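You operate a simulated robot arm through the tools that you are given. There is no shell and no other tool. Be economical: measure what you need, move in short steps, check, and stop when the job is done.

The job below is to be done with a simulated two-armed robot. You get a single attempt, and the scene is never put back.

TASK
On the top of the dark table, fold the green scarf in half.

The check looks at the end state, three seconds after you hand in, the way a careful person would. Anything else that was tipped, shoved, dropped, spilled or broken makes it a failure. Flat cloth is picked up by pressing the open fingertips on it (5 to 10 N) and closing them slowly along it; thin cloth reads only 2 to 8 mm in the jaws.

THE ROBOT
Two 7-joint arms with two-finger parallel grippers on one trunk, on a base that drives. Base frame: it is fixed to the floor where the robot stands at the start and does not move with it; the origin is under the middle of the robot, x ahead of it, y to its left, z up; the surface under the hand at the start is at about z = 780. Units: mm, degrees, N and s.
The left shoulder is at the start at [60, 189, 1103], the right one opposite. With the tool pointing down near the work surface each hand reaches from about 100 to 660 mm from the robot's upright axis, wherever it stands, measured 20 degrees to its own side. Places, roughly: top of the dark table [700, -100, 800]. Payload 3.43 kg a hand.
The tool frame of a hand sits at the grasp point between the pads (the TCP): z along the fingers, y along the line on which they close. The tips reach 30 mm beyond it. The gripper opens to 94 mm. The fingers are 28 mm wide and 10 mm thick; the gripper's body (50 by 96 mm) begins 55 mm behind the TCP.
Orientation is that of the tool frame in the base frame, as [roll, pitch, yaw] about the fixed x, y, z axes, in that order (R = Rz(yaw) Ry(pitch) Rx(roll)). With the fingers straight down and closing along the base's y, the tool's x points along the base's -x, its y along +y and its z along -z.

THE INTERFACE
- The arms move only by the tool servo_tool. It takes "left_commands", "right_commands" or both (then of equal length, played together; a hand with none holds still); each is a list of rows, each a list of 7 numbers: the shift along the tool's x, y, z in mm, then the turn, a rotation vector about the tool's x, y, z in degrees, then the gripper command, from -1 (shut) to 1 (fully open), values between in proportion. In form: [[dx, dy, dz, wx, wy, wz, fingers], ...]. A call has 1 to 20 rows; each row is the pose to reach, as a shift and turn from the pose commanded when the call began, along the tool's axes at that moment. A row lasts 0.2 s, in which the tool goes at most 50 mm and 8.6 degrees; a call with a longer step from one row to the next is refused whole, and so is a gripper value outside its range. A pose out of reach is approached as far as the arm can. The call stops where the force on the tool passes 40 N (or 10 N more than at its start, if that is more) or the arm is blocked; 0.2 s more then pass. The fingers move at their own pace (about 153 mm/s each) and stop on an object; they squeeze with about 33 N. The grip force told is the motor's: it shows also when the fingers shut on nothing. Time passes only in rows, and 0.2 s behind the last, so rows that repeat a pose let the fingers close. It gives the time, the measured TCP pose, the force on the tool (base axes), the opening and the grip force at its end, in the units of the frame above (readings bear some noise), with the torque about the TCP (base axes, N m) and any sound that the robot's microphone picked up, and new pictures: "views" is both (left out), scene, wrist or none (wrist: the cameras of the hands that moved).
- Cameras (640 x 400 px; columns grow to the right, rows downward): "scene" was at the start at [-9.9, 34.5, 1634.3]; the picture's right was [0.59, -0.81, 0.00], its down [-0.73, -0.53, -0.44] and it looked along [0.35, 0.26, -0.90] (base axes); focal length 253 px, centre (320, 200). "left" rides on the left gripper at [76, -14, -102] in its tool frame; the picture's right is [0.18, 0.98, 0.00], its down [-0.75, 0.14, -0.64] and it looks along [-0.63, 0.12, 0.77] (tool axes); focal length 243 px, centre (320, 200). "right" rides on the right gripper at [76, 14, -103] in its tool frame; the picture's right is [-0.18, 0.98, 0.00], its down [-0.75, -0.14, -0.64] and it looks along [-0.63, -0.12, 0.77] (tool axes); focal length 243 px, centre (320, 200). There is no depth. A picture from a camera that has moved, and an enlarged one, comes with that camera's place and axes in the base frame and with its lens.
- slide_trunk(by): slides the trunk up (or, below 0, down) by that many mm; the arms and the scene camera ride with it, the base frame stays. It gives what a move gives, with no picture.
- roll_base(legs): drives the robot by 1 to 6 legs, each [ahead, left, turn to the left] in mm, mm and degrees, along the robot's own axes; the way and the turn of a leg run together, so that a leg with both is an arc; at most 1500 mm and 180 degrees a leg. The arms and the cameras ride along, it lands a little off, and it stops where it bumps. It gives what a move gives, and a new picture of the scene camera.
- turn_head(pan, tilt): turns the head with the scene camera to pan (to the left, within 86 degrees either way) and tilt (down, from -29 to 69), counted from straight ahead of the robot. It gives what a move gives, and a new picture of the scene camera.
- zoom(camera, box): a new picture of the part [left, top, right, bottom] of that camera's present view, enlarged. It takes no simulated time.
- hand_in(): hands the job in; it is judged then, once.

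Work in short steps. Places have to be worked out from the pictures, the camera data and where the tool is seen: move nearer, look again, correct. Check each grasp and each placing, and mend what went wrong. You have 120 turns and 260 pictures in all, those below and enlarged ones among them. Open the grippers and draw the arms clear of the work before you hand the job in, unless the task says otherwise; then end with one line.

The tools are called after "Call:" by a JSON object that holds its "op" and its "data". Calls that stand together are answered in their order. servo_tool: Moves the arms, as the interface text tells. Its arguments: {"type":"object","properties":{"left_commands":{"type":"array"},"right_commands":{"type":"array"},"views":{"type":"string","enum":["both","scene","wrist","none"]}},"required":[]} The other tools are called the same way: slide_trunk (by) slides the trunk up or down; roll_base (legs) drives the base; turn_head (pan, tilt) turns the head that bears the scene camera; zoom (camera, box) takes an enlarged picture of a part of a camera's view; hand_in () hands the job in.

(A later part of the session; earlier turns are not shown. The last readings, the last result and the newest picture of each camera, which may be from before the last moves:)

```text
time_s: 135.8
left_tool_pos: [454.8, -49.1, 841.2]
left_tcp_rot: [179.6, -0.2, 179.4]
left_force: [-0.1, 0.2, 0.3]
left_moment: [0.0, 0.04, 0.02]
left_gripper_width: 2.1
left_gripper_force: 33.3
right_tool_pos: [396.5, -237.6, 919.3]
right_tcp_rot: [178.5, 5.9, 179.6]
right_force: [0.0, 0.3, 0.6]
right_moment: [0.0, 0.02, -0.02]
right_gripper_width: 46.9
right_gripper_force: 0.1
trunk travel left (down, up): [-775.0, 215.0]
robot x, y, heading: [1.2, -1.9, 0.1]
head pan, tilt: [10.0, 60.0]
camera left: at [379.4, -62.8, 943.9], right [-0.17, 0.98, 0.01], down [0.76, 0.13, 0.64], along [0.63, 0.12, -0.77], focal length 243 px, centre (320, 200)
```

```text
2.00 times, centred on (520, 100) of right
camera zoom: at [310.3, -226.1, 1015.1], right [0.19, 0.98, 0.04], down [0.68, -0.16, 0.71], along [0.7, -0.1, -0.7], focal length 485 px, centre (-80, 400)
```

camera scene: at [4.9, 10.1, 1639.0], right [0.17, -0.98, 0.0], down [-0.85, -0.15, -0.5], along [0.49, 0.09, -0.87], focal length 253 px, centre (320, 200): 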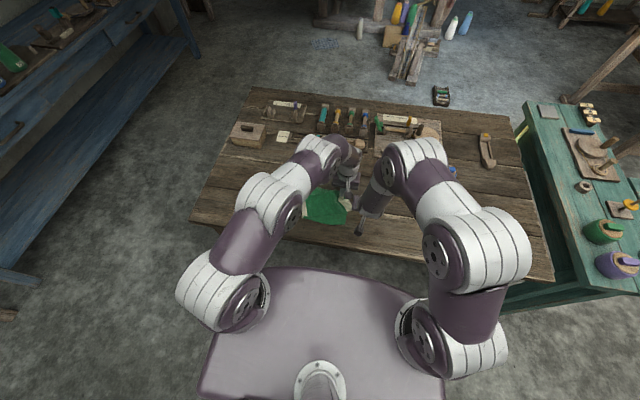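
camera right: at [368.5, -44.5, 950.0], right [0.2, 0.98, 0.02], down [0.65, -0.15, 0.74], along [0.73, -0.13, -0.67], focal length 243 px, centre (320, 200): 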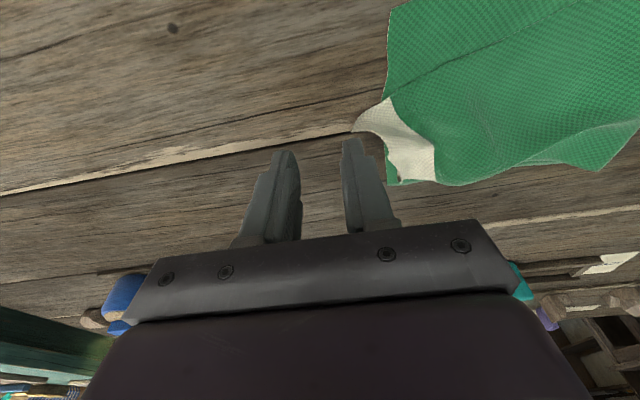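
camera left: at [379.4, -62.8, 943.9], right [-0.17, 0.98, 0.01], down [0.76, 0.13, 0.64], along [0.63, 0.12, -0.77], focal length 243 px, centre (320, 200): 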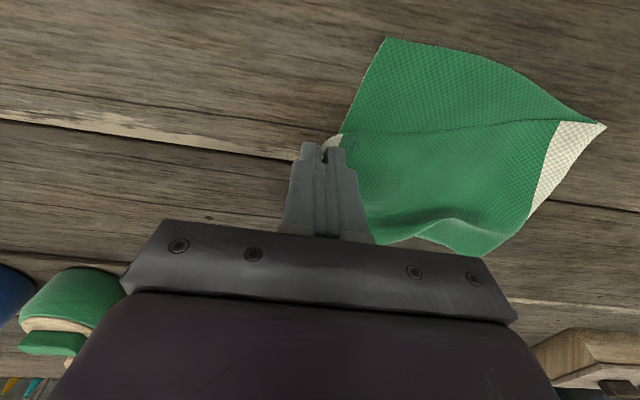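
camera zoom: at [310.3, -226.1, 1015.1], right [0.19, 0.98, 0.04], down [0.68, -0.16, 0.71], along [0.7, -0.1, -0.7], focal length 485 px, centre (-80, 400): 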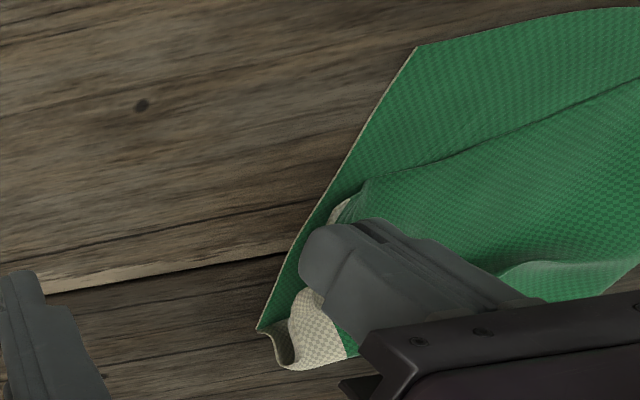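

Held. The bottom near corner is at ≈(390, −22). I'll move the grip low to (400, −9), set down, release and withdraw.

Call:
{"op": "servo_tool", "data": {"left_commands": [[10, 9, -9, 0, 0, 0, -1], [27, 24, -13, 0, 0, 0, -1], [43, 40, -9, 0, 0, 0, -1], [54, 43, 3, 0, 0, 0, -1], [55, 40, 15, 0, 0, 0, -1], [55, 39, 22, 0, 0, 0, -1], [55, 39, 24, 0, 0, 0, -0.88], [55, 39, 24, 0, 0, 0, -0.8], [55, 39, 10, 0, 0, 0, -0.8], [55, 39, -30, 0, 0, 0, -0.8], [55, 39, -75, 0, 0, 0, -0.8], [55, 65, -105, 0, 0, 0, -0.8], [50, 110, -120, 0, 0, 0, -0.8], [45, 155, -130, 0, 0, 0, -0.8], [40, 200, -140, 0, 0, 0, -0.8], [35, 245, -145, 0, 0, 0, -0.8], [30, 290, -150, 0, 0, 0, -0.8], [30, 335, -150, 0, 0, 0, -0.8], [30, 355, -150, 0, 0, 0, -0.8]], "views": "none"}}

Call:
{"op": "zoom", "data": {"camera": "scene", "box": [270, 160, 390, 240]}}

Call:
{"op": "zoom", "data": {"camera": "right", "box": [400, 0, 640, 200]}}

```text
time_s: 139.8
left_tool_pos: [429.5, 305.5, 993.5]
left_tcp_rot: [179.5, -0.1, 179.5]
left_force: [0.1, 0.8, 0.3]
left_moment: [0.0, 0.0, 0.0]
left_gripper_width: 9.6
left_gripper_force: 0.0
right_tool_pos: [396.0, -237.7, 921.1]
right_tcp_rot: [178.5, 5.8, 179.7]
right_force: [0.2, 0.4, 0.9]
right_moment: [-0.03, 0.0, -0.02]
right_gripper_width: 46.9
right_gripper_force: 0.1
trunk travel left (down, up): [-775.0, 215.0]
robot x, y, heading: [1.5, -2.2, -0.0]
head pan, tilt: [10.0, 60.0]
```

```text
5.00 times, centred on (330, 200) of scene
camera zoom: at [5.9, 10.1, 1639.0], right [0.17, -0.98, 0.0], down [-0.85, -0.15, -0.5], along [0.49, 0.09, -0.87], focal length 1264 px, centre (270, 200)
```

zoom: 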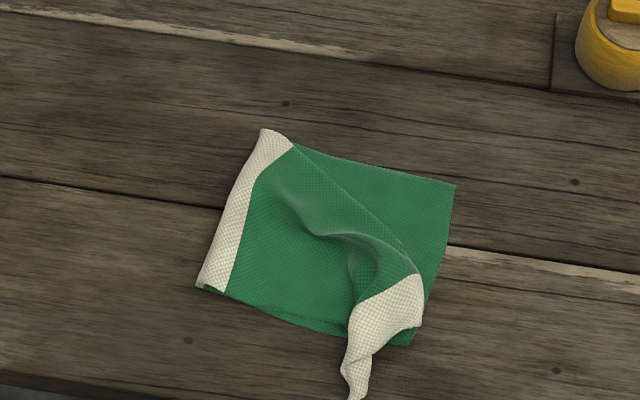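

```text
2.00 times, centred on (520, 100) of right
camera zoom: at [309.9, -225.9, 1015.3], right [0.19, 0.98, 0.04], down [0.68, -0.16, 0.71], along [0.7, -0.1, -0.7], focal length 485 px, centre (-80, 400)
```

zoom: 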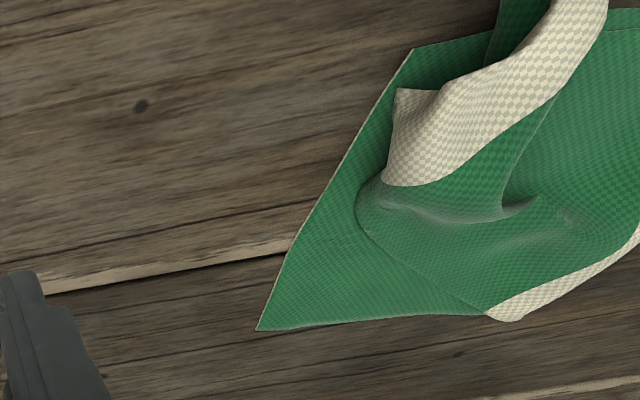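

Without a pin on the other corner, these single-corner moves keep skewing it. A cleaner plan: unfold once more, refold with the good edge grip, then spread the end strip by pressing closed fingertips on it and opening them sideways. First I'll re-grasp the strip at ≈(408, 0).

Call:
{"op": "servo_tool", "data": {"left_commands": [[2, -45, 0, 0, 0, 0, -0.5], [4, -90, 0, 0, 0, 0, -0.3], [8, -135, 5, 0, 0, 0, -0.25], [12, -180, 15, 0, 0, 0, -0.25], [16, -222, 30, 0, 0, 0, -0.25], [20, -260, 55, 0, 0, 0, -0.25], [21, -290, 90, 0, 0, 0, -0.25], [21, -306, 130, 0, 0, 0, -0.25], [21, -306, 155, 0, 0, 0, -0.25], [21, -306, 155, 0, 0, 0, -0.25]], "views": "wrist"}}

```text
time_s: 142.0
left_tool_pos: [408.3, -0.6, 836.9]
left_tcp_rot: [179.7, 0.0, 179.5]
left_force: [-0.7, 0.3, -0.5]
left_moment: [0.0, 0.0, -0.04]
left_gripper_width: 35.1
left_gripper_force: 0.0
right_tool_pos: [394.3, -238.4, 919.7]
right_tcp_rot: [178.6, 5.8, 179.7]
right_force: [0.1, 0.3, -0.7]
right_moment: [0.0, -0.02, -0.01]
right_gripper_width: 47.0
right_gripper_force: 0.1
trunk travel left (down, up): [-775.0, 215.0]
robot x, y, heading: [0.5, -1.2, 0.0]
head pan, tilt: [10.0, 60.0]
camera left: at [331.7, -12.8, 939.6], right [-0.17, 0.98, 0.01], down [0.76, 0.13, 0.64], along [0.63, 0.12, -0.77], focal length 243 px, centre (320, 200)
```

left: 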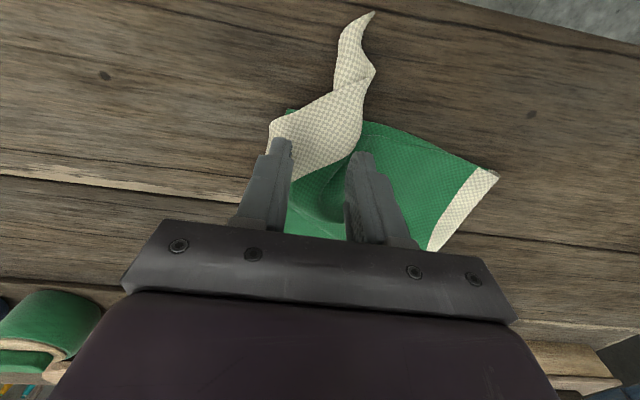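

I'll pinch the strip just outside the bottom layer's near edge, at ≈(379, 12), so only the top layer is caught.

Call:
{"op": "servo_tool", "data": {"left_commands": [[15, 6, 2, 0, 0, 0, -0.25], [29, 13, 8, 0, 0, 0, -0.25], [29, 13, 18, 0, 0, 0, -0.25], [29, 13, 22.5, 0, 0, 0, -0.25], [29, 13, 24, 0, 0, 0, -0.25]], "views": "wrist"}}

```text
time_s: 143.2
left_tool_pos: [376.5, 13.9, 811.5]
left_tcp_rot: [179.7, 0.1, 179.4]
left_force: [-1.6, 0.1, 9.3]
left_moment: [-0.19, -0.12, 0.0]
left_gripper_width: 35.0
left_gripper_force: 0.0
right_tool_pos: [394.5, -238.7, 920.4]
right_tcp_rot: [178.6, 5.8, 179.7]
right_force: [-0.3, -0.5, 1.4]
right_moment: [-0.01, 0.01, 0.05]
right_gripper_width: 47.0
right_gripper_force: 0.0
trunk travel left (down, up): [-775.0, 215.0]
robot x, y, heading: [-0.7, -0.7, 0.2]
head pan, tilt: [10.0, 60.0]
camera left: at [300.5, 0.4, 915.5], right [-0.17, 0.98, 0.01], down [0.75, 0.13, 0.64], along [0.63, 0.12, -0.77], focal length 243 px, centre (320, 200)
```

left: 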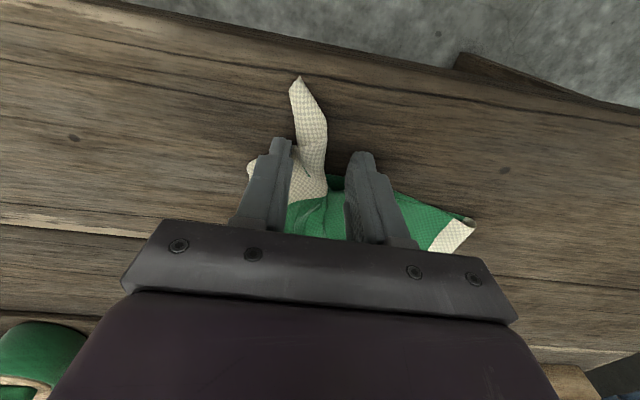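

The near strip lies within the jaw at 9 N. I'll close and lift.

Call:
{"op": "servo_tool", "data": {"left_commands": [[0, 0, 0, 0, 0, 0, -0.35], [0, 0, 0, 0, 0, 0, -0.45], [0, 0, 0, 0, 0, 0, -0.55], [0, 0, 0, 0, 0, 0, -0.65], [0, 0, 0, 0, 0, 0, -0.75], [0, 0, 0, 0, 0, 0, -0.85], [0, 0, 0, 0, 0, 0, -1], [0, 0, 0, 0, 0, 0, -1], [0, 0, 0, 0, 0, 0, -1], [-5, 2, -25, 0, 0, 0, -1], [-15, 10, -60, 0, 0, 0, -1], [-25, 25, -95, 0, 0, 0, -1], [-25, 25, -95, 0, 0, 0, -1]], "views": "wrist"}}

Call:
{"op": "zoom", "data": {"camera": "scene", "box": [260, 150, 400, 250]}}

```text
time_s: 146.0
left_tool_pos: [401.3, 39.4, 907.0]
left_tcp_rot: [179.6, -0.1, 179.3]
left_force: [0.3, 0.0, -0.4]
left_moment: [0.01, 0.03, 0.02]
left_gripper_width: 3.8
left_gripper_force: 32.8
right_tool_pos: [395.8, -239.9, 921.1]
right_tcp_rot: [178.5, 5.8, 179.6]
right_force: [0.5, -0.9, 1.2]
right_moment: [-0.03, 0.01, -0.01]
right_gripper_width: 47.1
right_gripper_force: 0.0
trunk travel left (down, up): [-775.0, 215.0]
robot x, y, heading: [-0.7, 0.0, -0.1]
head pan, tilt: [10.0, 60.0]
camera left: at [325.9, 25.4, 1009.8], right [-0.17, 0.98, 0.01], down [0.76, 0.13, 0.64], along [0.63, 0.12, -0.77], focal length 243 px, centre (320, 200)
```

left: 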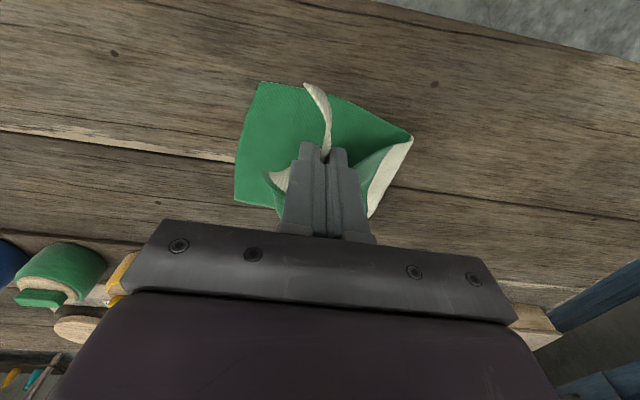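

```text
4.00 times, centred on (330, 200) of scene
camera zoom: at [5.9, 9.2, 1639.0], right [0.17, -0.98, 0.0], down [-0.85, -0.15, -0.5], along [0.49, 0.09, -0.87], focal length 1011 px, centre (280, 200)
```

zoom: 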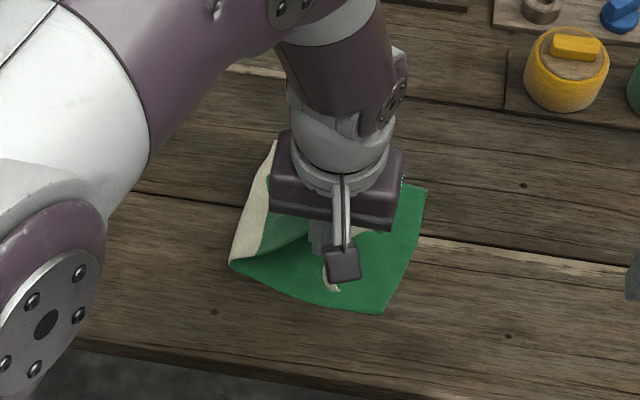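

Only the top layer is held. I'll unfold back to +y in an arc and lay it out with a gentle pull.

Call:
{"op": "servo_tool", "data": {"left_commands": [[-5, 25, -23, 0, 0, 0, -1], [-10, 60, -40, 0, 0, 0, -1], [-15, 102, -50, 0, 0, 0, -1], [-20, 145, -52, 0, 0, 0, -1], [-25, 188, -45, 0, 0, 0, -1], [-30, 228, -28, 0, 0, 0, -1], [-35, 262, 0, 0, 0, 0, -1], [-38, 285, 35, 0, 0, 0, -1], [-40, 302, 68, 0, 0, 0, -1], [-40, 312, 80, 0, 0, 0, -1], [-40, 320, 84, 0, 0, 0, -1], [-40, 320, 84, 0, 0, 0, -1]], "views": "wrist"}}

Call:
{"op": "zoom", "data": {"camera": "scene", "box": [220, 150, 400, 250]}}

```text
time_s: 148.6
left_tool_pos: [443.5, 359.7, 825.1]
left_tcp_rot: [179.6, -0.1, 179.4]
left_force: [0.3, 0.7, 0.6]
left_moment: [-0.01, -0.01, 0.01]
left_gripper_width: 3.6
left_gripper_force: 33.4
right_tool_pos: [395.2, -238.3, 921.1]
right_tcp_rot: [178.5, 5.9, 179.7]
right_force: [0.4, 0.7, -0.1]
right_moment: [0.02, -0.03, 0.03]
right_gripper_width: 46.9
right_gripper_force: 0.0
trunk travel left (down, up): [-775.0, 215.0]
robot x, y, heading: [-0.7, 2.0, 0.1]
head pan, tilt: [10.0, 60.0]
camera left: at [368.2, 344.9, 928.5], right [-0.17, 0.98, 0.01], down [0.76, 0.13, 0.64], along [0.63, 0.12, -0.77], focal length 243 px, centre (320, 200)
```

left: 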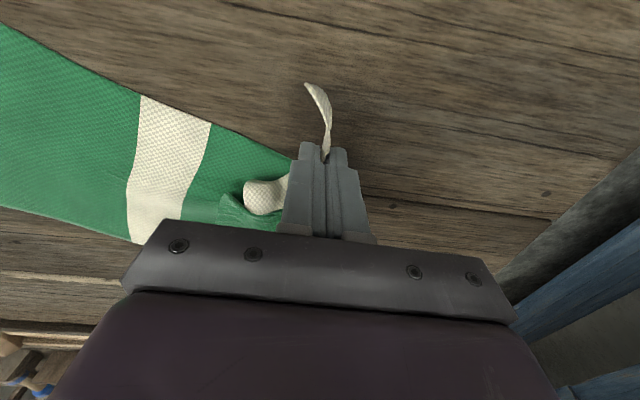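

```text
3.56 times, centred on (310, 200) of scene
camera zoom: at [5.8, 9.8, 1639.0], right [0.17, -0.98, 0.0], down [-0.85, -0.15, -0.5], along [0.49, 0.09, -0.87], focal length 899 px, centre (356, 200)
```

zoom: 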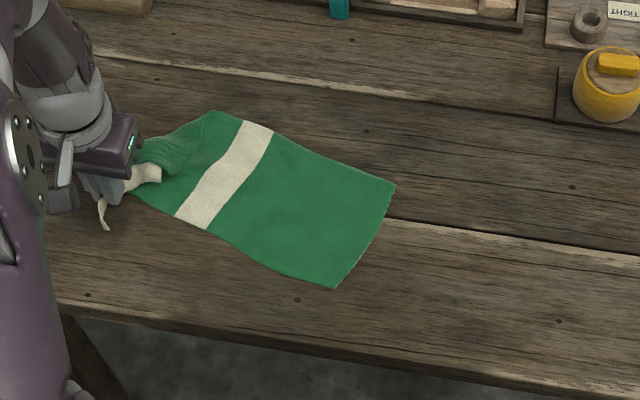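

It's unfolded but bunched at the grip, and the scarf rotated a bit. I'll lower, release and look.

Call:
{"op": "servo_tool", "data": {"left_commands": [[0, 0, 8, 0, 0, 0, -1], [0, 0, 11, 0, 0, 0, -0.8], [0, 0, 11, 0, 0, 0, -0.6], [0, 0, 11, 0, 0, 0, -0.5], [0, 0, 0, 0, 0, 0, -0.5], [0, 0, -40, 0, 0, 0, -0.5], [0, 10, -75, 0, 0, 0, -0.5], [0, 40, -100, 0, 0, 0, -0.5], [0, 60, -110, 0, 0, 0, -0.5]], "views": "wrist"}}

Call:
{"op": "zoom", "data": {"camera": "scene", "box": [220, 150, 400, 250]}}

```text
time_s: 150.6
left_tool_pos: [447.0, 417.1, 935.9]
left_tcp_rot: [179.5, 0.0, 179.4]
left_force: [-0.6, 0.2, -0.1]
left_moment: [0.01, 0.01, -0.01]
left_gripper_width: 23.5
left_gripper_force: 0.0
right_tool_pos: [395.5, -238.1, 920.4]
right_tcp_rot: [178.5, 5.8, 179.7]
right_force: [1.3, -0.1, -0.6]
right_moment: [0.01, 0.01, 0.0]
right_gripper_width: 47.0
right_gripper_force: 0.1
trunk travel left (down, up): [-775.0, 215.0]
robot x, y, heading: [1.3, -0.5, 0.1]
head pan, tilt: [10.0, 60.0]
camera left: at [370.4, 403.4, 1039.6], right [-0.17, 0.98, 0.01], down [0.76, 0.13, 0.64], along [0.63, 0.12, -0.77], focal length 243 px, centre (320, 200)
```

left: 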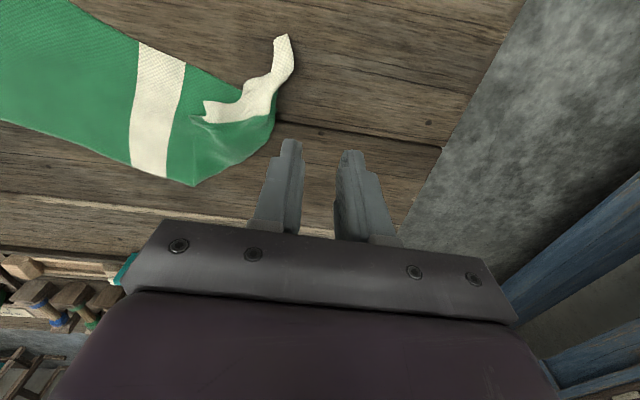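

```text
3.56 times, centred on (310, 200) of scene
camera zoom: at [5.6, 10.2, 1639.0], right [0.17, -0.98, 0.0], down [-0.85, -0.15, -0.5], along [0.49, 0.09, -0.87], focal length 899 px, centre (356, 200)
```

zoom: 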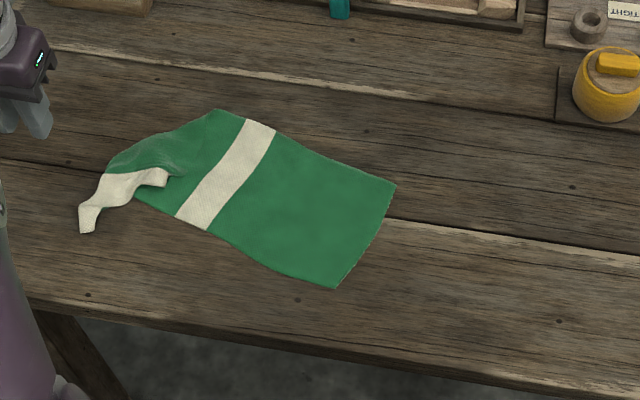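

The strip's far part is folded back with its corner at ≈(481, 309). On a single layer this is easy to mend: I'll pinch that corner and pull it out toward (540, 385).

Call:
{"op": "servo_tool", "data": {"left_commands": [[-10, -25, 10, 0, 0, 0, -0.45], [-22, -60, 30, 0, 0, 0, -0.43], [-34, -90, 60, 0, 0, 0, -0.43], [-36, -101, 88, 0, 0, 0, -0.43], [-36, -101, 95, 0, 0, 0, -0.43]], "views": "wrist"}}

Call:
{"op": "zoom", "data": {"camera": "left", "box": [200, 40, 440, 190]}}

```text
time_s: 151.8
left_tool_pos: [480.5, 317.3, 839.4]
left_tcp_rot: [179.5, -0.1, 179.4]
left_force: [-0.2, 0.0, 0.3]
left_moment: [-0.02, 0.0, -0.02]
left_gripper_width: 27.0
left_gripper_force: 0.0
right_tool_pos: [395.3, -237.7, 920.8]
right_tcp_rot: [178.5, 5.8, 179.7]
right_force: [0.1, 0.1, 0.0]
right_moment: [-0.01, -0.04, -0.01]
right_gripper_width: 46.7
right_gripper_force: 0.0
trunk travel left (down, up): [-775.0, 215.0]
robot x, y, heading: [-1.3, -0.7, -0.1]
head pan, tilt: [10.0, 60.0]
camera left: at [405.3, 304.3, 942.4], right [-0.17, 0.98, 0.01], down [0.76, 0.13, 0.64], along [0.63, 0.12, -0.77], focal length 243 px, centre (320, 200)
```

left: 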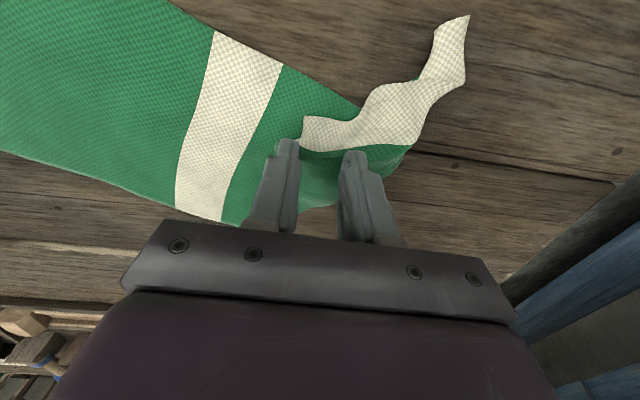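

```text
2.67 times, centred on (320, 115) of left
camera zoom: at [405.3, 304.3, 942.4], right [-0.17, 0.98, 0.01], down [0.76, 0.13, 0.64], along [0.63, 0.12, -0.77], focal length 647 px, centre (320, 427)
```

zoom: 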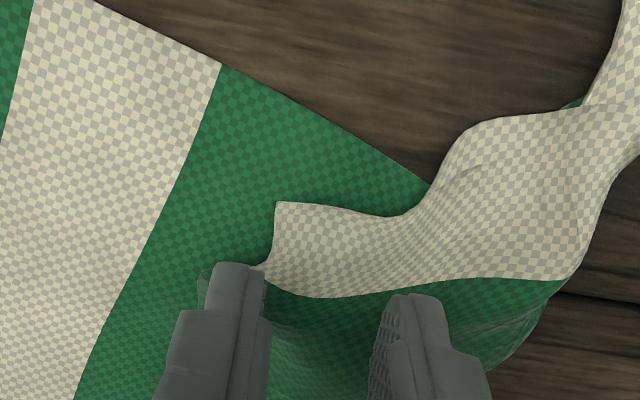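

The far corner is at ≈(465, 306), with its short edge running to (483, 304). Align and descend.

Call:
{"op": "servo_tool", "data": {"left_commands": [[8, -1, 10, 0, 0, 0, -0.42], [8, -2, 20, 0, 0, 0, -0.42], [8, -2, 25, 0, 0, 0, -0.42], [8, -2, 26.5, 0, 0, 0, -0.42]], "views": "none"}}

```text
time_s: 152.8
left_tool_pos: [472.9, 316.3, 813.5]
left_tcp_rot: [179.6, 0.0, 179.5]
left_force: [-0.1, 1.0, 3.4]
left_moment: [0.04, 0.05, 0.03]
left_gripper_width: 27.1
left_gripper_force: 0.0
right_tool_pos: [395.7, -238.6, 921.4]
right_tcp_rot: [178.5, 5.8, 179.7]
right_force: [-0.4, 0.4, 0.1]
right_moment: [0.02, -0.03, -0.02]
right_gripper_width: 46.8
right_gripper_force: 0.0
trunk travel left (down, up): [-775.0, 215.0]
robot x, y, heading: [-1.3, 2.2, 0.1]
head pan, tilt: [10.0, 60.0]
```

Light contact. Close slowly and lift.

Call:
{"op": "servo_tool", "data": {"left_commands": [[0, 0, 0.6, 0, 0, 0, -0.48], [0, 0, 0.6, 0, 0, 0, -0.55], [0, 0, 0.6, 0, 0, 0, -0.62], [0, 0, 0.6, 0, 0, 0, -0.69], [0, 0, 0.6, 0, 0, 0, -0.76], [0, 0, 0.6, 0, 0, 0, -0.83], [0, 0, 0.6, 0, 0, 0, -0.9], [0, 0, 0.6, 0, 0, 0, -1], [0, 0, 0.6, 0, 0, 0, -1], [0, 0, 0.6, 0, 0, 0, -1], [0, 0, -20, 0, 0, 0, -1], [0, 5, -50, 0, 0, 0, -1], [0, 5, -50, 0, 0, 0, -1]], "views": "wrist"}}

```text
time_s: 155.6
left_tool_pos: [472.2, 319.8, 863.5]
left_tcp_rot: [179.6, -0.2, 179.5]
left_force: [-0.2, 0.3, 0.2]
left_moment: [0.0, 0.0, 0.03]
left_gripper_width: 0.2
left_gripper_force: 33.2
right_tool_pos: [396.7, -238.4, 920.6]
right_tcp_rot: [178.6, 5.7, 179.7]
right_force: [0.5, -0.3, -0.2]
right_moment: [0.04, 0.03, -0.01]
right_gripper_width: 46.9
right_gripper_force: 0.2
trunk travel left (down, up): [-775.0, 215.0]
robot x, y, heading: [-1.5, -0.7, 0.2]
head pan, tilt: [10.0, 60.0]
camera left: at [395.9, 306.4, 965.9], right [-0.17, 0.98, 0.01], down [0.76, 0.13, 0.64], along [0.63, 0.12, -0.77], focal length 243 px, centre (320, 200)
```

left: 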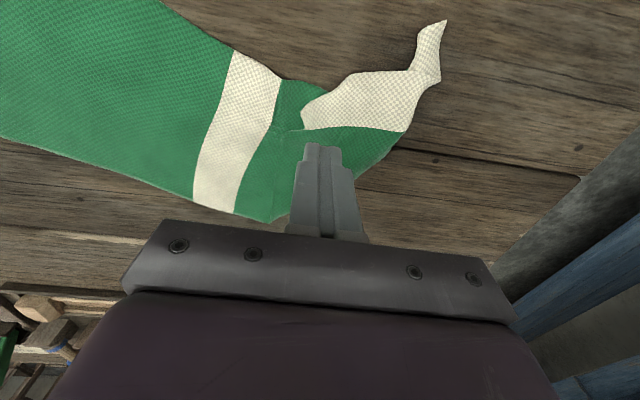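

Missed (0.2 mm). The exposed end edge faces the robot, so a grip closing along x suits it better. I'll raise and yaw the left hand 90°.

Call:
{"op": "servo_tool", "data": {"left_commands": [[5, 2, -20, 0, 0, 8, -0.5], [10, 5, -40, 0, 0, 16, -0.4], [15, 8, -50, 0, 0, 24, -0.4], [20, 10, -50, 0, 0, 32, -0.4], [25, 12, -50, 0, 0, 40, -0.4], [28, 14, -50, 0, 0, 48, -0.4], [30, 16, -50, 0, 0, 56, -0.4], [32, 17, -50, 0, 0, 64, -0.4], [34, 18, -50, 0, 0, 72, -0.4], [36, 18, -50, 0, 0, 80, -0.4], [36, 18, -50, 0, 0, 88, -0.4], [36, 18, -50, 0, 0, 89.5, -0.4]], "views": "wrist"}}

```text
time_s: 158.2
left_tool_pos: [436.6, 337.4, 913.3]
left_tcp_rot: [-179.9, -0.3, 89.9]
left_force: [1.0, 0.3, 0.1]
left_moment: [-0.03, -0.01, 0.01]
left_gripper_width: 28.3
left_gripper_force: 0.1
right_tool_pos: [395.1, -238.0, 920.1]
right_tcp_rot: [178.5, 5.9, 179.7]
right_force: [-0.4, -0.3, 0.1]
right_moment: [0.02, 0.02, 0.02]
right_gripper_width: 46.9
right_gripper_force: 0.1
trunk travel left (down, up): [-775.0, 215.0]
robot x, y, heading: [-1.9, -3.1, 0.1]
head pan, tilt: [10.0, 60.0]
camera left: at [423.1, 413.8, 1017.2], right [0.98, 0.18, 0.0], down [0.14, -0.76, 0.64], along [0.12, -0.63, -0.77], focal length 243 px, centre (320, 200)
```

left: 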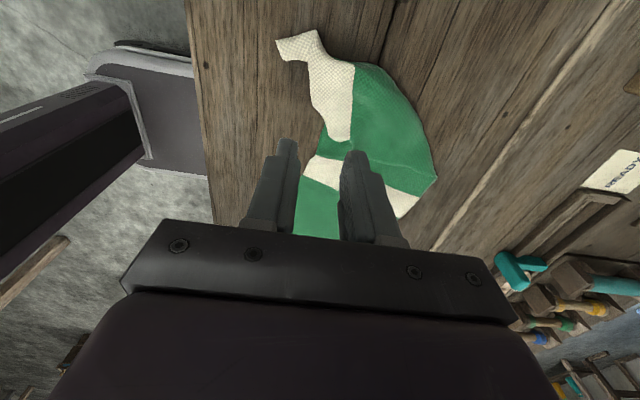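

Great view: the end strip is flipped over toward the robot. Its far part has its edge at x≈436, y≈328 and belongs over at (525, 385). I'll grip the edge there, closing along x.

Call:
{"op": "servo_tool", "data": {"left_commands": [[-6, 5, 35, 0, 0, 0, -0.4], [-12, 9, 70, 0, 0, 0, -0.4], [-12, 9, 92, 0, 0, 0, -0.4], [-12, 9, 98, 0, 0, 0, -0.4], [-12, 9, 100, 0, 0, 0, -0.4], [-12, 9, 101, 0, 0, 0, -0.4]], "views": "wrist"}}

```text
time_s: 159.6
left_tool_pos: [444.3, 327.0, 813.4]
left_tcp_rot: [179.9, -0.4, 89.8]
left_force: [-0.3, 2.0, 8.1]
left_moment: [-0.06, -0.15, 0.04]
left_gripper_width: 28.4
left_gripper_force: 0.0
right_tool_pos: [395.6, -238.0, 920.5]
right_tcp_rot: [178.5, 5.9, 179.8]
right_force: [0.2, -0.6, -0.8]
right_moment: [-0.02, 0.02, 0.01]
right_gripper_width: 47.0
right_gripper_force: 0.1
trunk travel left (down, up): [-775.0, 215.0]
robot x, y, heading: [2.5, -0.2, 0.1]
head pan, tilt: [10.0, 60.0]
camera left: at [431.2, 402.6, 917.0], right [0.98, 0.18, 0.0], down [0.14, -0.76, 0.64], along [0.12, -0.63, -0.77], focal length 243 px, centre (320, 200)
```

left: 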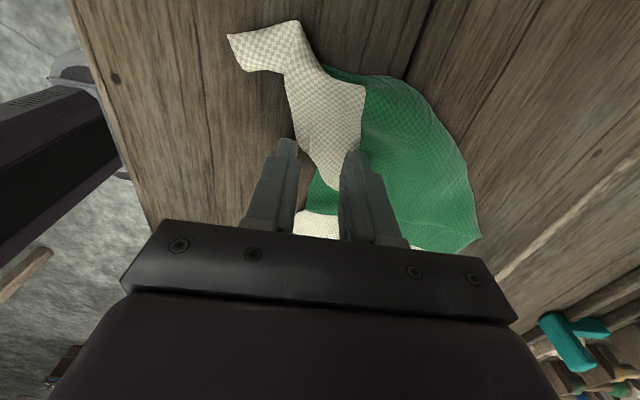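

The strip edge is inside the jaw at 8 N. Close slowly and lift.

Call:
{"op": "servo_tool", "data": {"left_commands": [[0, 0, 0, 0, 0, 0, -0.47], [0, 0, 0, 0, 0, 0, -0.54], [0, 0, 0, 0, 0, 0, -0.61], [0, 0, 0, 0, 0, 0, -0.68], [0, 0, 0, 0, 0, 0, -0.75], [0, 0, 0, 0, 0, 0, -0.82], [0, 0, 0, 0, 0, 0, -0.9], [0, 0, 0, 0, 0, 0, -1], [0, 0, 0, 0, 0, 0, -1], [0, 0, 0, 0, 0, 0, -1], [0, 3, -25, 0, 0, 0, -1], [5, 10, -60, 0, 0, 0, -1], [15, 20, -80, 0, 0, 0, -1], [15, 20, -80, 0, 0, 0, -1]], "views": "wrist"}}

```text
time_s: 162.6
left_tool_pos: [463.8, 339.8, 893.1]
left_tcp_rot: [-179.8, -0.3, 89.9]
left_force: [0.1, 0.3, -0.3]
left_moment: [-0.01, 0.0, 0.0]
left_gripper_width: 0.3
left_gripper_force: 33.2
right_tool_pos: [395.4, -237.9, 920.5]
right_tcp_rot: [178.5, 5.8, 179.7]
right_force: [-0.2, -0.2, -0.2]
right_moment: [0.0, 0.0, 0.02]
right_gripper_width: 47.2
right_gripper_force: 0.1
trunk travel left (down, up): [-775.0, 215.0]
robot x, y, heading: [1.4, -1.6, -0.1]
head pan, tilt: [10.0, 60.0]
camera left: at [449.5, 416.8, 996.8], right [0.98, 0.18, 0.0], down [0.14, -0.76, 0.64], along [0.12, -0.63, -0.77], focal length 243 px, centre (320, 200)
```

left: 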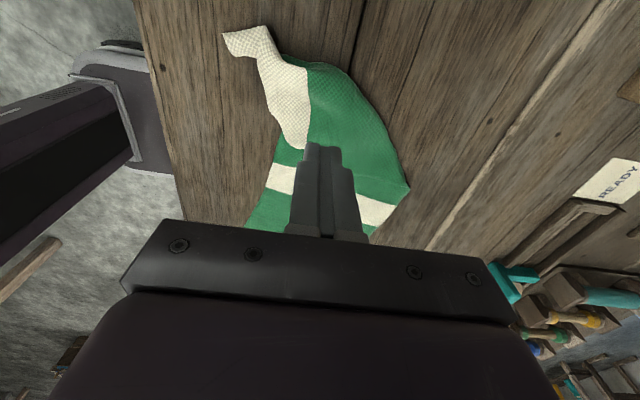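

Missed again, so this time I'll put both fingertips on the strip itself at about (437, 346) with firmer pressure.

Call:
{"op": "servo_tool", "data": {"left_commands": [[3, -12, 25, 0, 0, 0, -0.6], [6, -26, 50, 0, 0, 0, -0.5], [6, -27, 72, 0, 0, 0, -0.5], [6, -27, 78, 0, 0, 0, -0.5], [6, -27, 80.5, 0, 0, 0, -0.5], [6, -27, 81.5, 0, 0, 0, -0.5]], "views": "wrist"}}

```text
time_s: 164.0
left_tool_pos: [438.1, 348.0, 812.3]
left_tcp_rot: [180.0, -0.4, 89.9]
left_force: [-2.3, 1.3, 6.9]
left_moment: [0.07, -0.04, 0.05]
left_gripper_width: 23.0
left_gripper_force: 0.2
right_tool_pos: [394.0, -239.4, 920.6]
right_tcp_rot: [178.5, 5.7, 179.7]
right_force: [0.4, 0.4, 0.7]
right_moment: [-0.01, 0.0, -0.03]
right_gripper_width: 47.1
right_gripper_force: 0.1
trunk travel left (down, up): [-775.0, 215.0]
robot x, y, heading: [-2.1, -0.0, -0.1]
head pan, tilt: [10.0, 60.0]
camera left: at [424.3, 423.2, 916.3], right [0.98, 0.18, 0.0], down [0.14, -0.76, 0.64], along [0.12, -0.63, -0.77], focal length 243 px, centre (320, 200)
```

left: 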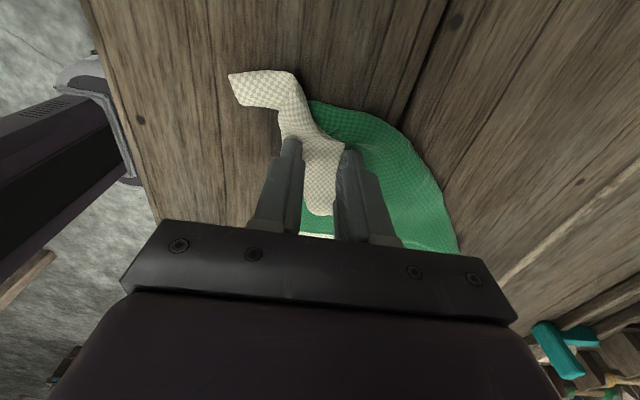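

Well centred on the strip. I'll press 1 mm more and close slowly, then lift.

Call:
{"op": "servo_tool", "data": {"left_commands": [[0, 0, 0.8, 0, 0, 0, -0.5], [0, 0, 0.8, 0, 0, 0, -0.56], [0, 0, 0.8, 0, 0, 0, -0.62], [0, 0, 0.8, 0, 0, 0, -0.68], [0, 0, 0.8, 0, 0, 0, -0.74], [0, 0, 0.8, 0, 0, 0, -0.8], [0, 0, 0.8, 0, 0, 0, -0.87], [0, 0, 0.8, 0, 0, 0, -0.94], [0, 0, 0.8, 0, 0, 0, -1], [0, 0, 0.8, 0, 0, 0, -1], [0, 0, 0.8, 0, 0, 0, -1], [0, 0, -20, 0, 0, 0, -1], [0, 5, -55, 0, 0, 0, -1], [0, 10, -90, 0, 0, 0, -1], [0, 10, -90, 0, 0, 0, -1]], "views": "wrist"}}

Call:
{"op": "zoom", "data": {"camera": "scene", "box": [220, 150, 400, 250]}}

```text
time_s: 167.2
left_tool_pos: [445.6, 344.1, 901.8]
left_tcp_rot: [-179.9, -0.4, 90.0]
left_force: [0.1, 1.5, 0.7]
left_moment: [0.0, 0.01, -0.01]
left_gripper_width: 0.0
left_gripper_force: 32.8
right_tool_pos: [395.4, -238.2, 921.1]
right_tcp_rot: [178.5, 5.7, 179.7]
right_force: [0.0, 0.6, 0.4]
right_moment: [0.03, -0.01, -0.02]
right_gripper_width: 47.2
right_gripper_force: 0.0
trunk travel left (down, up): [-775.0, 215.0]
robot x, y, heading: [0.0, 1.4, -0.1]
head pan, tilt: [10.0, 60.0]
camera left: at [433.2, 420.5, 1005.5], right [0.98, 0.18, 0.0], down [0.14, -0.76, 0.64], along [0.12, -0.63, -0.77], focal length 243 px, centre (320, 200)
```

left: 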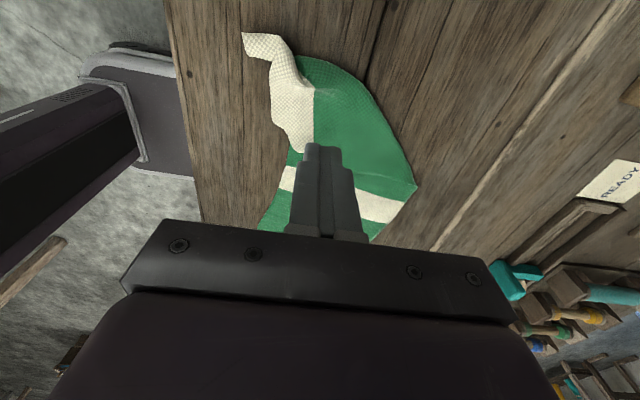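

```text
3.56 times, centred on (310, 200) of scene
camera zoom: at [6.0, 10.2, 1638.9], right [0.17, -0.98, 0.0], down [-0.85, -0.15, -0.5], along [0.49, 0.09, -0.87], focal length 899 px, centre (356, 200)
```

zoom: 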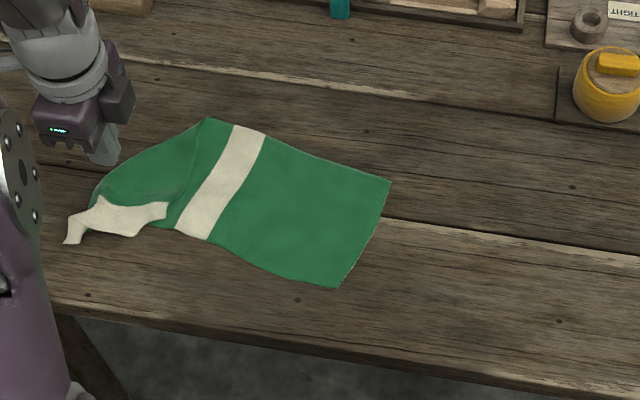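

It slipped again, so more pressure and a wider bite are needed, as in the successful grips. The strip now lies over bare table with its edge at x≈405 at y≈328. I'll re-approach centred at x=418 with a 36 mm opening.

Call:
{"op": "servo_tool", "data": {"left_commands": [[-6, -12, 25, 0, 0, 0, -0.5], [-14, -27, 55, 0, 0, 0, -0.24], [-14, -27, 78, 0, 0, 0, -0.24], [-14, -27, 87, 0, 0, 0, -0.24], [-14, -27, 90, 0, 0, 0, -0.24], [-14, -27, 91.5, 0, 0, 0, -0.24]], "views": "wrist"}}

```text
time_s: 168.6
left_tool_pos: [421.6, 331.5, 812.7]
left_tcp_rot: [179.7, -0.6, 90.0]
left_force: [-0.2, -2.6, 24.7]
left_moment: [-0.33, -0.54, -0.04]
left_gripper_width: 35.5
left_gripper_force: 0.2
right_tool_pos: [393.8, -239.5, 921.2]
right_tcp_rot: [178.4, 5.9, 179.6]
right_force: [0.3, -0.1, 0.5]
right_moment: [0.01, 0.02, 0.01]
right_gripper_width: 46.9
right_gripper_force: 0.1
trunk travel left (down, up): [-775.0, 215.0]
robot x, y, heading: [-0.2, -1.9, 0.1]
head pan, tilt: [10.0, 60.0]
camera left: at [407.0, 407.8, 915.8], right [0.98, 0.18, 0.01], down [0.14, -0.76, 0.63], along [0.12, -0.62, -0.77], focal length 243 px, centre (320, 200)
```

left: 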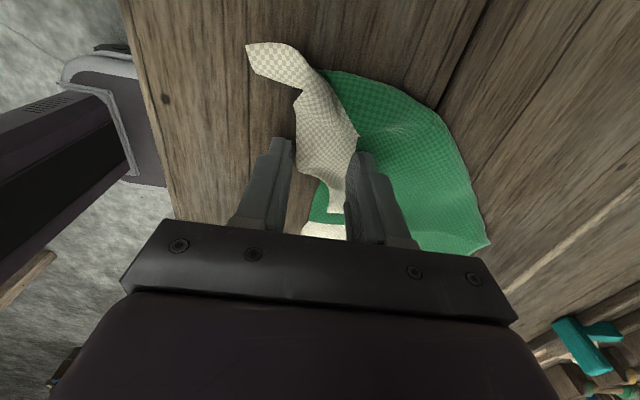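

25 N sits mostly on the far finger. I'll ease 0.6 mm, close slowly and lift.

Call:
{"op": "servo_tool", "data": {"left_commands": [[0, 0, -0.6, 0, 0, 0, -0.3], [0, 0, -0.6, 0, 0, 0, -0.37], [0, 0, -0.6, 0, 0, 0, -0.44], [0, 0, -0.6, 0, 0, 0, -0.51], [0, 0, -0.4, 0, 0, 0, -0.58], [0, 0, -0.2, 0, 0, 0, -0.65], [0, 0, 0, 0, 0, 0, -0.72], [0, 0, 0, 0, 0, 0, -0.79], [0, 0, 0, 0, 0, 0, -0.86], [0, 0, 0, 0, 0, 0, -0.93], [0, 0, 0, 0, 0, 0, -1], [0, 0, 0, 0, 0, 0, -1], [0, 0, 0, 0, 0, 0, -1], [0, 0, -20, 0, 0, 0, -1], [0, 5, -55, 0, 0, 0, -1], [0, 10, -90, 0, 0, 0, -1], [0, 10, -90, 0, 0, 0, -1]], "views": "wrist"}}

Call:
{"op": "zoom", "data": {"camera": "scene", "box": [220, 150, 400, 250]}}

```text
time_s: 169.5
left_tool_pos: [421.1, 332.2, 811.0]
left_tcp_rot: [179.7, -0.6, 89.7]
left_force: [-4.5, -2.5, 22.2]
left_moment: [-0.26, -0.18, -0.04]
left_gripper_width: 20.9
left_gripper_force: 0.1
right_tool_pos: [394.7, -238.6, 919.7]
right_tcp_rot: [178.4, 5.9, 179.7]
right_force: [0.6, 0.0, 0.4]
right_moment: [0.01, -0.02, 0.0]
right_gripper_width: 47.1
right_gripper_force: 0.1
trunk travel left (down, up): [-775.0, 215.0]
robot x, y, heading: [1.6, -0.7, -0.0]
head pan, tilt: [10.0, 60.0]
stopped in row 4 (left hand): the force on the tool passed its limit at 50 N (the readings are from after the stop); the commanded pose is now the measured one
camera left: at [407.3, 408.7, 915.9], right [0.98, 0.18, 0.01], down [0.14, -0.76, 0.64], along [0.12, -0.62, -0.77], focal length 243 px, centre (320, 200)
```

left: 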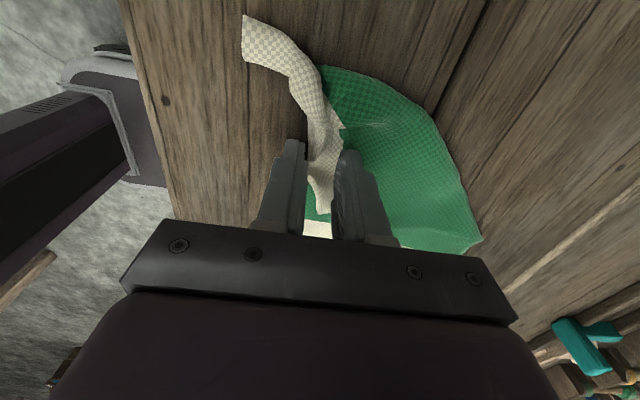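

```text
3.56 times, centred on (310, 200) of scene
camera zoom: at [3.0, 7.9, 1638.8], right [0.17, -0.98, 0.0], down [-0.85, -0.15, -0.5], along [0.49, 0.09, -0.87], focal length 899 px, centre (356, 200)
```

zoom: 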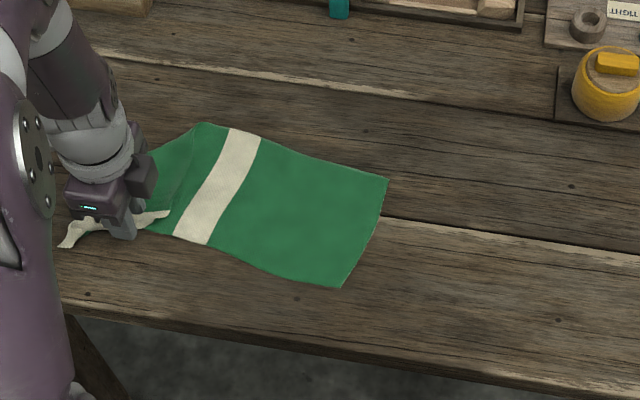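

The strip is gathering nicely between the fingers; it stopped only on force. I'll ease up 1 mm and finish closing, then lift.

Call:
{"op": "servo_tool", "data": {"left_commands": [[0, 0, -1, 0, 0, 0, -0.55], [0, 0, -1.2, 0, 0, 0, -0.62], [0, 0, -1.2, 0, 0, 0, -0.69], [0, 0, -1.2, 0, 0, 0, -0.76], [0, 0, -1.2, 0, 0, 0, -0.83], [0, 0, -1.2, 0, 0, 0, -0.9], [0, 0, -1.2, 0, 0, 0, -1], [0, 0, -1.2, 0, 0, 0, -1], [0, 0, -1.2, 0, 0, 0, -1], [0, 0, -20, 0, 0, 0, -1], [0, 5, -55, 0, 0, 0, -1], [0, 10, -90, 0, 0, 0, -1], [0, 10, -90, 0, 0, 0, -1]], "views": "wrist"}}

Call:
{"op": "zoom", "data": {"camera": "scene", "box": [220, 150, 400, 250]}}

```text
time_s: 172.3
left_tool_pos: [430.5, 332.4, 898.5]
left_tcp_rot: [179.9, -0.4, 90.0]
left_force: [0.8, -0.5, -0.6]
left_moment: [-0.02, -0.01, -0.01]
left_gripper_width: 2.6
left_gripper_force: 32.7
right_tool_pos: [395.5, -240.0, 921.1]
right_tcp_rot: [178.5, 5.8, 179.8]
right_force: [0.3, 0.4, -0.9]
right_moment: [-0.03, 0.0, -0.01]
right_gripper_width: 46.8
right_gripper_force: 0.0
trunk travel left (down, up): [-775.0, 215.0]
robot x, y, heading: [-0.5, -0.0, 0.2]
head pan, tilt: [10.0, 60.0]
camera left: at [417.0, 409.7, 1002.8], right [0.98, 0.18, 0.0], down [0.14, -0.76, 0.64], along [0.12, -0.63, -0.77], focal length 243 px, centre (320, 200)
```

left: 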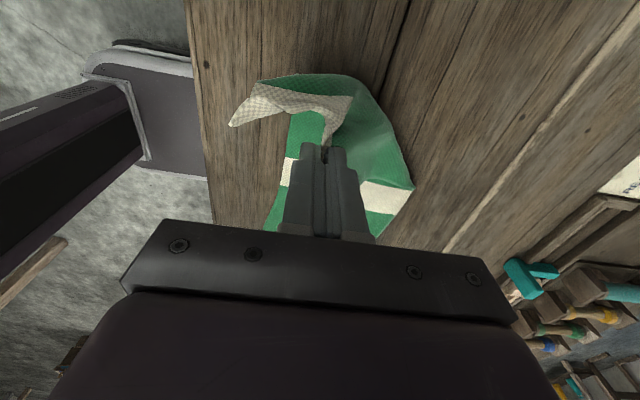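

```text
3.56 times, centred on (310, 200) of scene
camera zoom: at [6.1, 10.2, 1638.9], right [0.17, -0.98, 0.0], down [-0.85, -0.15, -0.5], along [0.49, 0.09, -0.87], focal length 899 px, centre (356, 200)
```

zoom: 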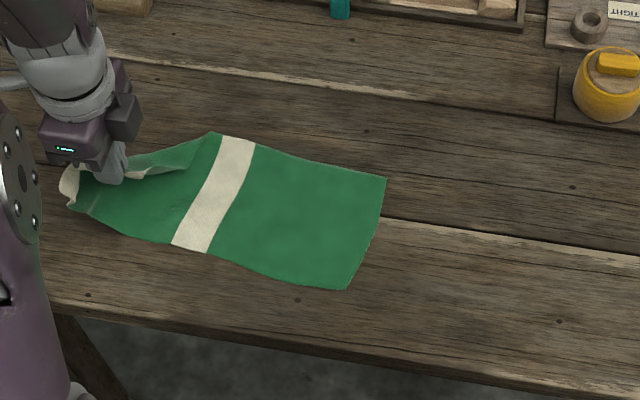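

Held at 2.6 mm and the flap is opening. I'll carry the edge to about (485, 432), lay it, release, and look.

Call:
{"op": "servo_tool", "data": {"left_commands": [[23, 15, -13, 0, 0, 0, -1], [53, 35, -8, 0, 0, 0, -1], [78, 50, 17, 0, 0, 0, -1], [92, 55, 52, 0, 0, 0, -1], [100, 55, 73, 0, 0, 0, -1], [104, 55, 82, 0, 0, 0, -1], [104, 55, 84, 0, 0, 0, -0.85], [104, 55, 84, 0, 0, 0, -0.7], [104, 55, 70, 0, 0, 0, -0.7], [104, 55, 30, 0, 0, 0, -0.7], [104, 55, -10, 0, 0, 0, -0.7], [104, 55, -50, 0, 0, 0, -0.7], [104, 55, -80, 0, 0, 0, -0.7]], "views": "wrist"}}

Call:
{"op": "zoom", "data": {"camera": "scene", "box": [200, 140, 380, 250]}}

```text
time_s: 175.1
left_tool_pos: [486.1, 435.3, 981.4]
left_tcp_rot: [180.0, -0.5, 89.8]
left_force: [-0.4, -0.2, 0.2]
left_moment: [-0.01, -0.01, -0.02]
left_gripper_width: 14.1
left_gripper_force: 0.1
right_tool_pos: [394.3, -238.4, 920.8]
right_tcp_rot: [178.4, 5.9, 179.7]
right_force: [-0.5, -0.3, -0.2]
right_moment: [0.05, 0.02, -0.03]
right_gripper_width: 46.8
right_gripper_force: 0.1
trunk travel left (down, up): [-775.0, 215.0]
robot x, y, heading: [2.7, 0.2, 0.0]
head pan, tilt: [10.0, 60.0]
camera left: at [472.2, 511.7, 1085.4], right [0.98, 0.18, 0.0], down [0.14, -0.76, 0.64], along [0.12, -0.62, -0.77], focal length 243 px, centre (320, 200)
```

left: 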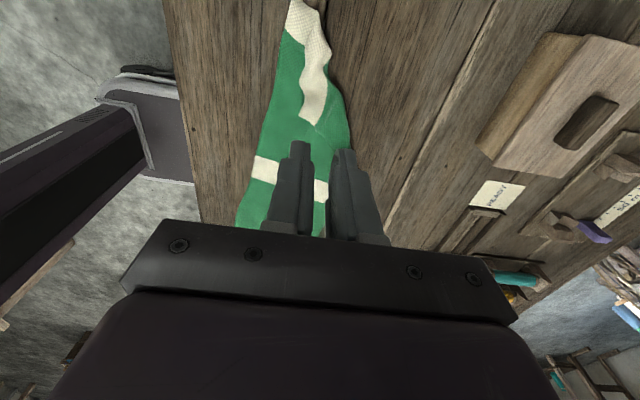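

```text
3.56 times, centred on (290, 195) of scene
camera zoom: at [5.1, 9.4, 1638.9], right [0.17, -0.98, 0.0], down [-0.85, -0.15, -0.5], along [0.49, 0.09, -0.87], focal length 899 px, centre (427, 218)
```

zoom: 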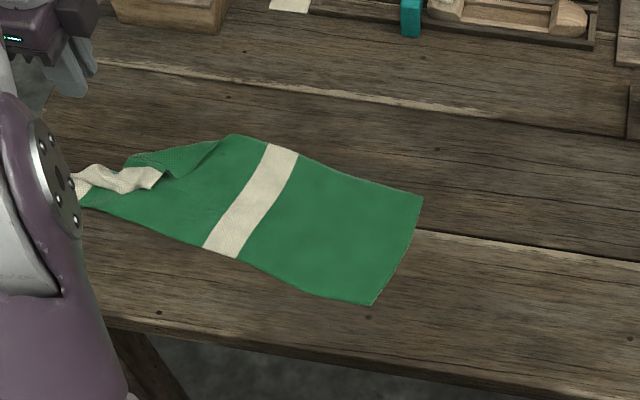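

The near side is now laid out; only the far corner flap is folded over, its end at ≈(487, 400) with the edge at x≈475. I'll grip it there, closing along x.

Call:
{"op": "servo_tool", "data": {"left_commands": [[-10, 0, 40, 0, 0, 0, -0.4], [-22, 0, 80, 0, 0, 0, -0.32], [-33, 0, 120, 0, 0, 0, -0.32], [-33, 0, 150, 0, 0, 0, -0.32], [-33, 0, 163, 0, 0, 0, -0.32], [-33, 0, 167, 0, 0, 0, -0.32], [-33, 0, 168.5, 0, 0, 0, -0.32]], "views": "wrist"}}

```text
time_s: 176.7
left_tool_pos: [487.5, 403.9, 811.5]
left_tcp_rot: [180.0, -0.5, 89.9]
left_force: [0.0, 0.3, 0.9]
left_moment: [0.02, -0.03, 0.01]
left_gripper_width: 32.2
left_gripper_force: 0.6
right_tool_pos: [394.5, -237.6, 920.5]
right_tcp_rot: [178.5, 5.7, 179.7]
right_force: [-0.1, -0.3, 0.0]
right_moment: [-0.01, 0.03, -0.02]
right_gripper_width: 47.1
right_gripper_force: 0.2
trunk travel left (down, up): [-775.0, 215.0]
robot x, y, heading: [-3.3, -1.4, -0.4]
head pan, tilt: [10.0, 60.0]
camera left: at [473.1, 480.7, 916.3], right [0.98, 0.18, 0.0], down [0.14, -0.76, 0.64], along [0.12, -0.62, -0.77], focal length 243 px, centre (320, 200)
```

left: 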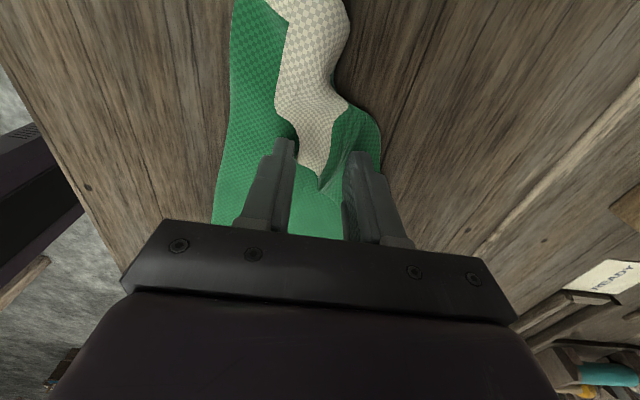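

The flap tip is between the fingers. I'll press about 2 mm, then close while easing, and lift.

Call:
{"op": "servo_tool", "data": {"left_commands": [[0, 0, 1.2, 0, 0, 0, -0.32], [0, 0, 1.8, 0, 0, 0, -0.4], [0, 0, 1.6, 0, 0, 0, -0.47], [0, 0, 1.4, 0, 0, 0, -0.54], [0, 0, 1.2, 0, 0, 0, -0.61], [0, 0, 1.0, 0, 0, 0, -0.68], [0, 0, 0.8, 0, 0, 0, -0.75], [0, 0, 0.8, 0, 0, 0, -0.82], [0, 0, 0.8, 0, 0, 0, -0.9], [0, 0, 0.8, 0, 0, 0, -1], [0, 0, 0.8, 0, 0, 0, -1], [0, 0, 0.8, 0, 0, 0, -1], [0, 3, -20, 0, 0, 0, -1], [0, 10, -50, 0, 0, 0, -1], [0, 10, -50, 0, 0, 0, -1]], "views": "wrist"}}

```text
time_s: 179.9
left_tool_pos: [495.7, 404.5, 862.4]
left_tcp_rot: [180.0, -0.4, 90.0]
left_force: [-0.7, -0.7, -0.3]
left_moment: [0.0, 0.09, 0.0]
left_gripper_width: 2.9
left_gripper_force: 32.4
right_tool_pos: [396.3, -238.2, 920.4]
right_tcp_rot: [178.5, 5.8, 179.7]
right_force: [-0.2, 0.2, 0.5]
right_moment: [-0.01, 0.0, -0.01]
right_gripper_width: 47.2
right_gripper_force: 0.0
trunk travel left (down, up): [-775.0, 215.0]
robot x, y, heading: [-1.1, 1.2, -0.1]
head pan, tilt: [10.0, 60.0]
camera left: at [481.8, 480.6, 966.2], right [0.98, 0.18, 0.0], down [0.14, -0.76, 0.64], along [0.12, -0.63, -0.77], focal length 243 px, centre (320, 200)
```

left: 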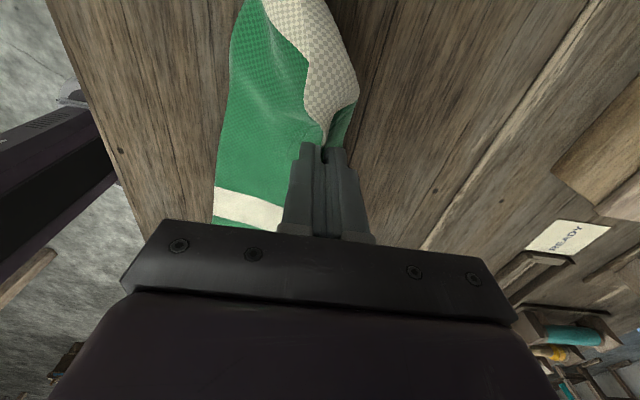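

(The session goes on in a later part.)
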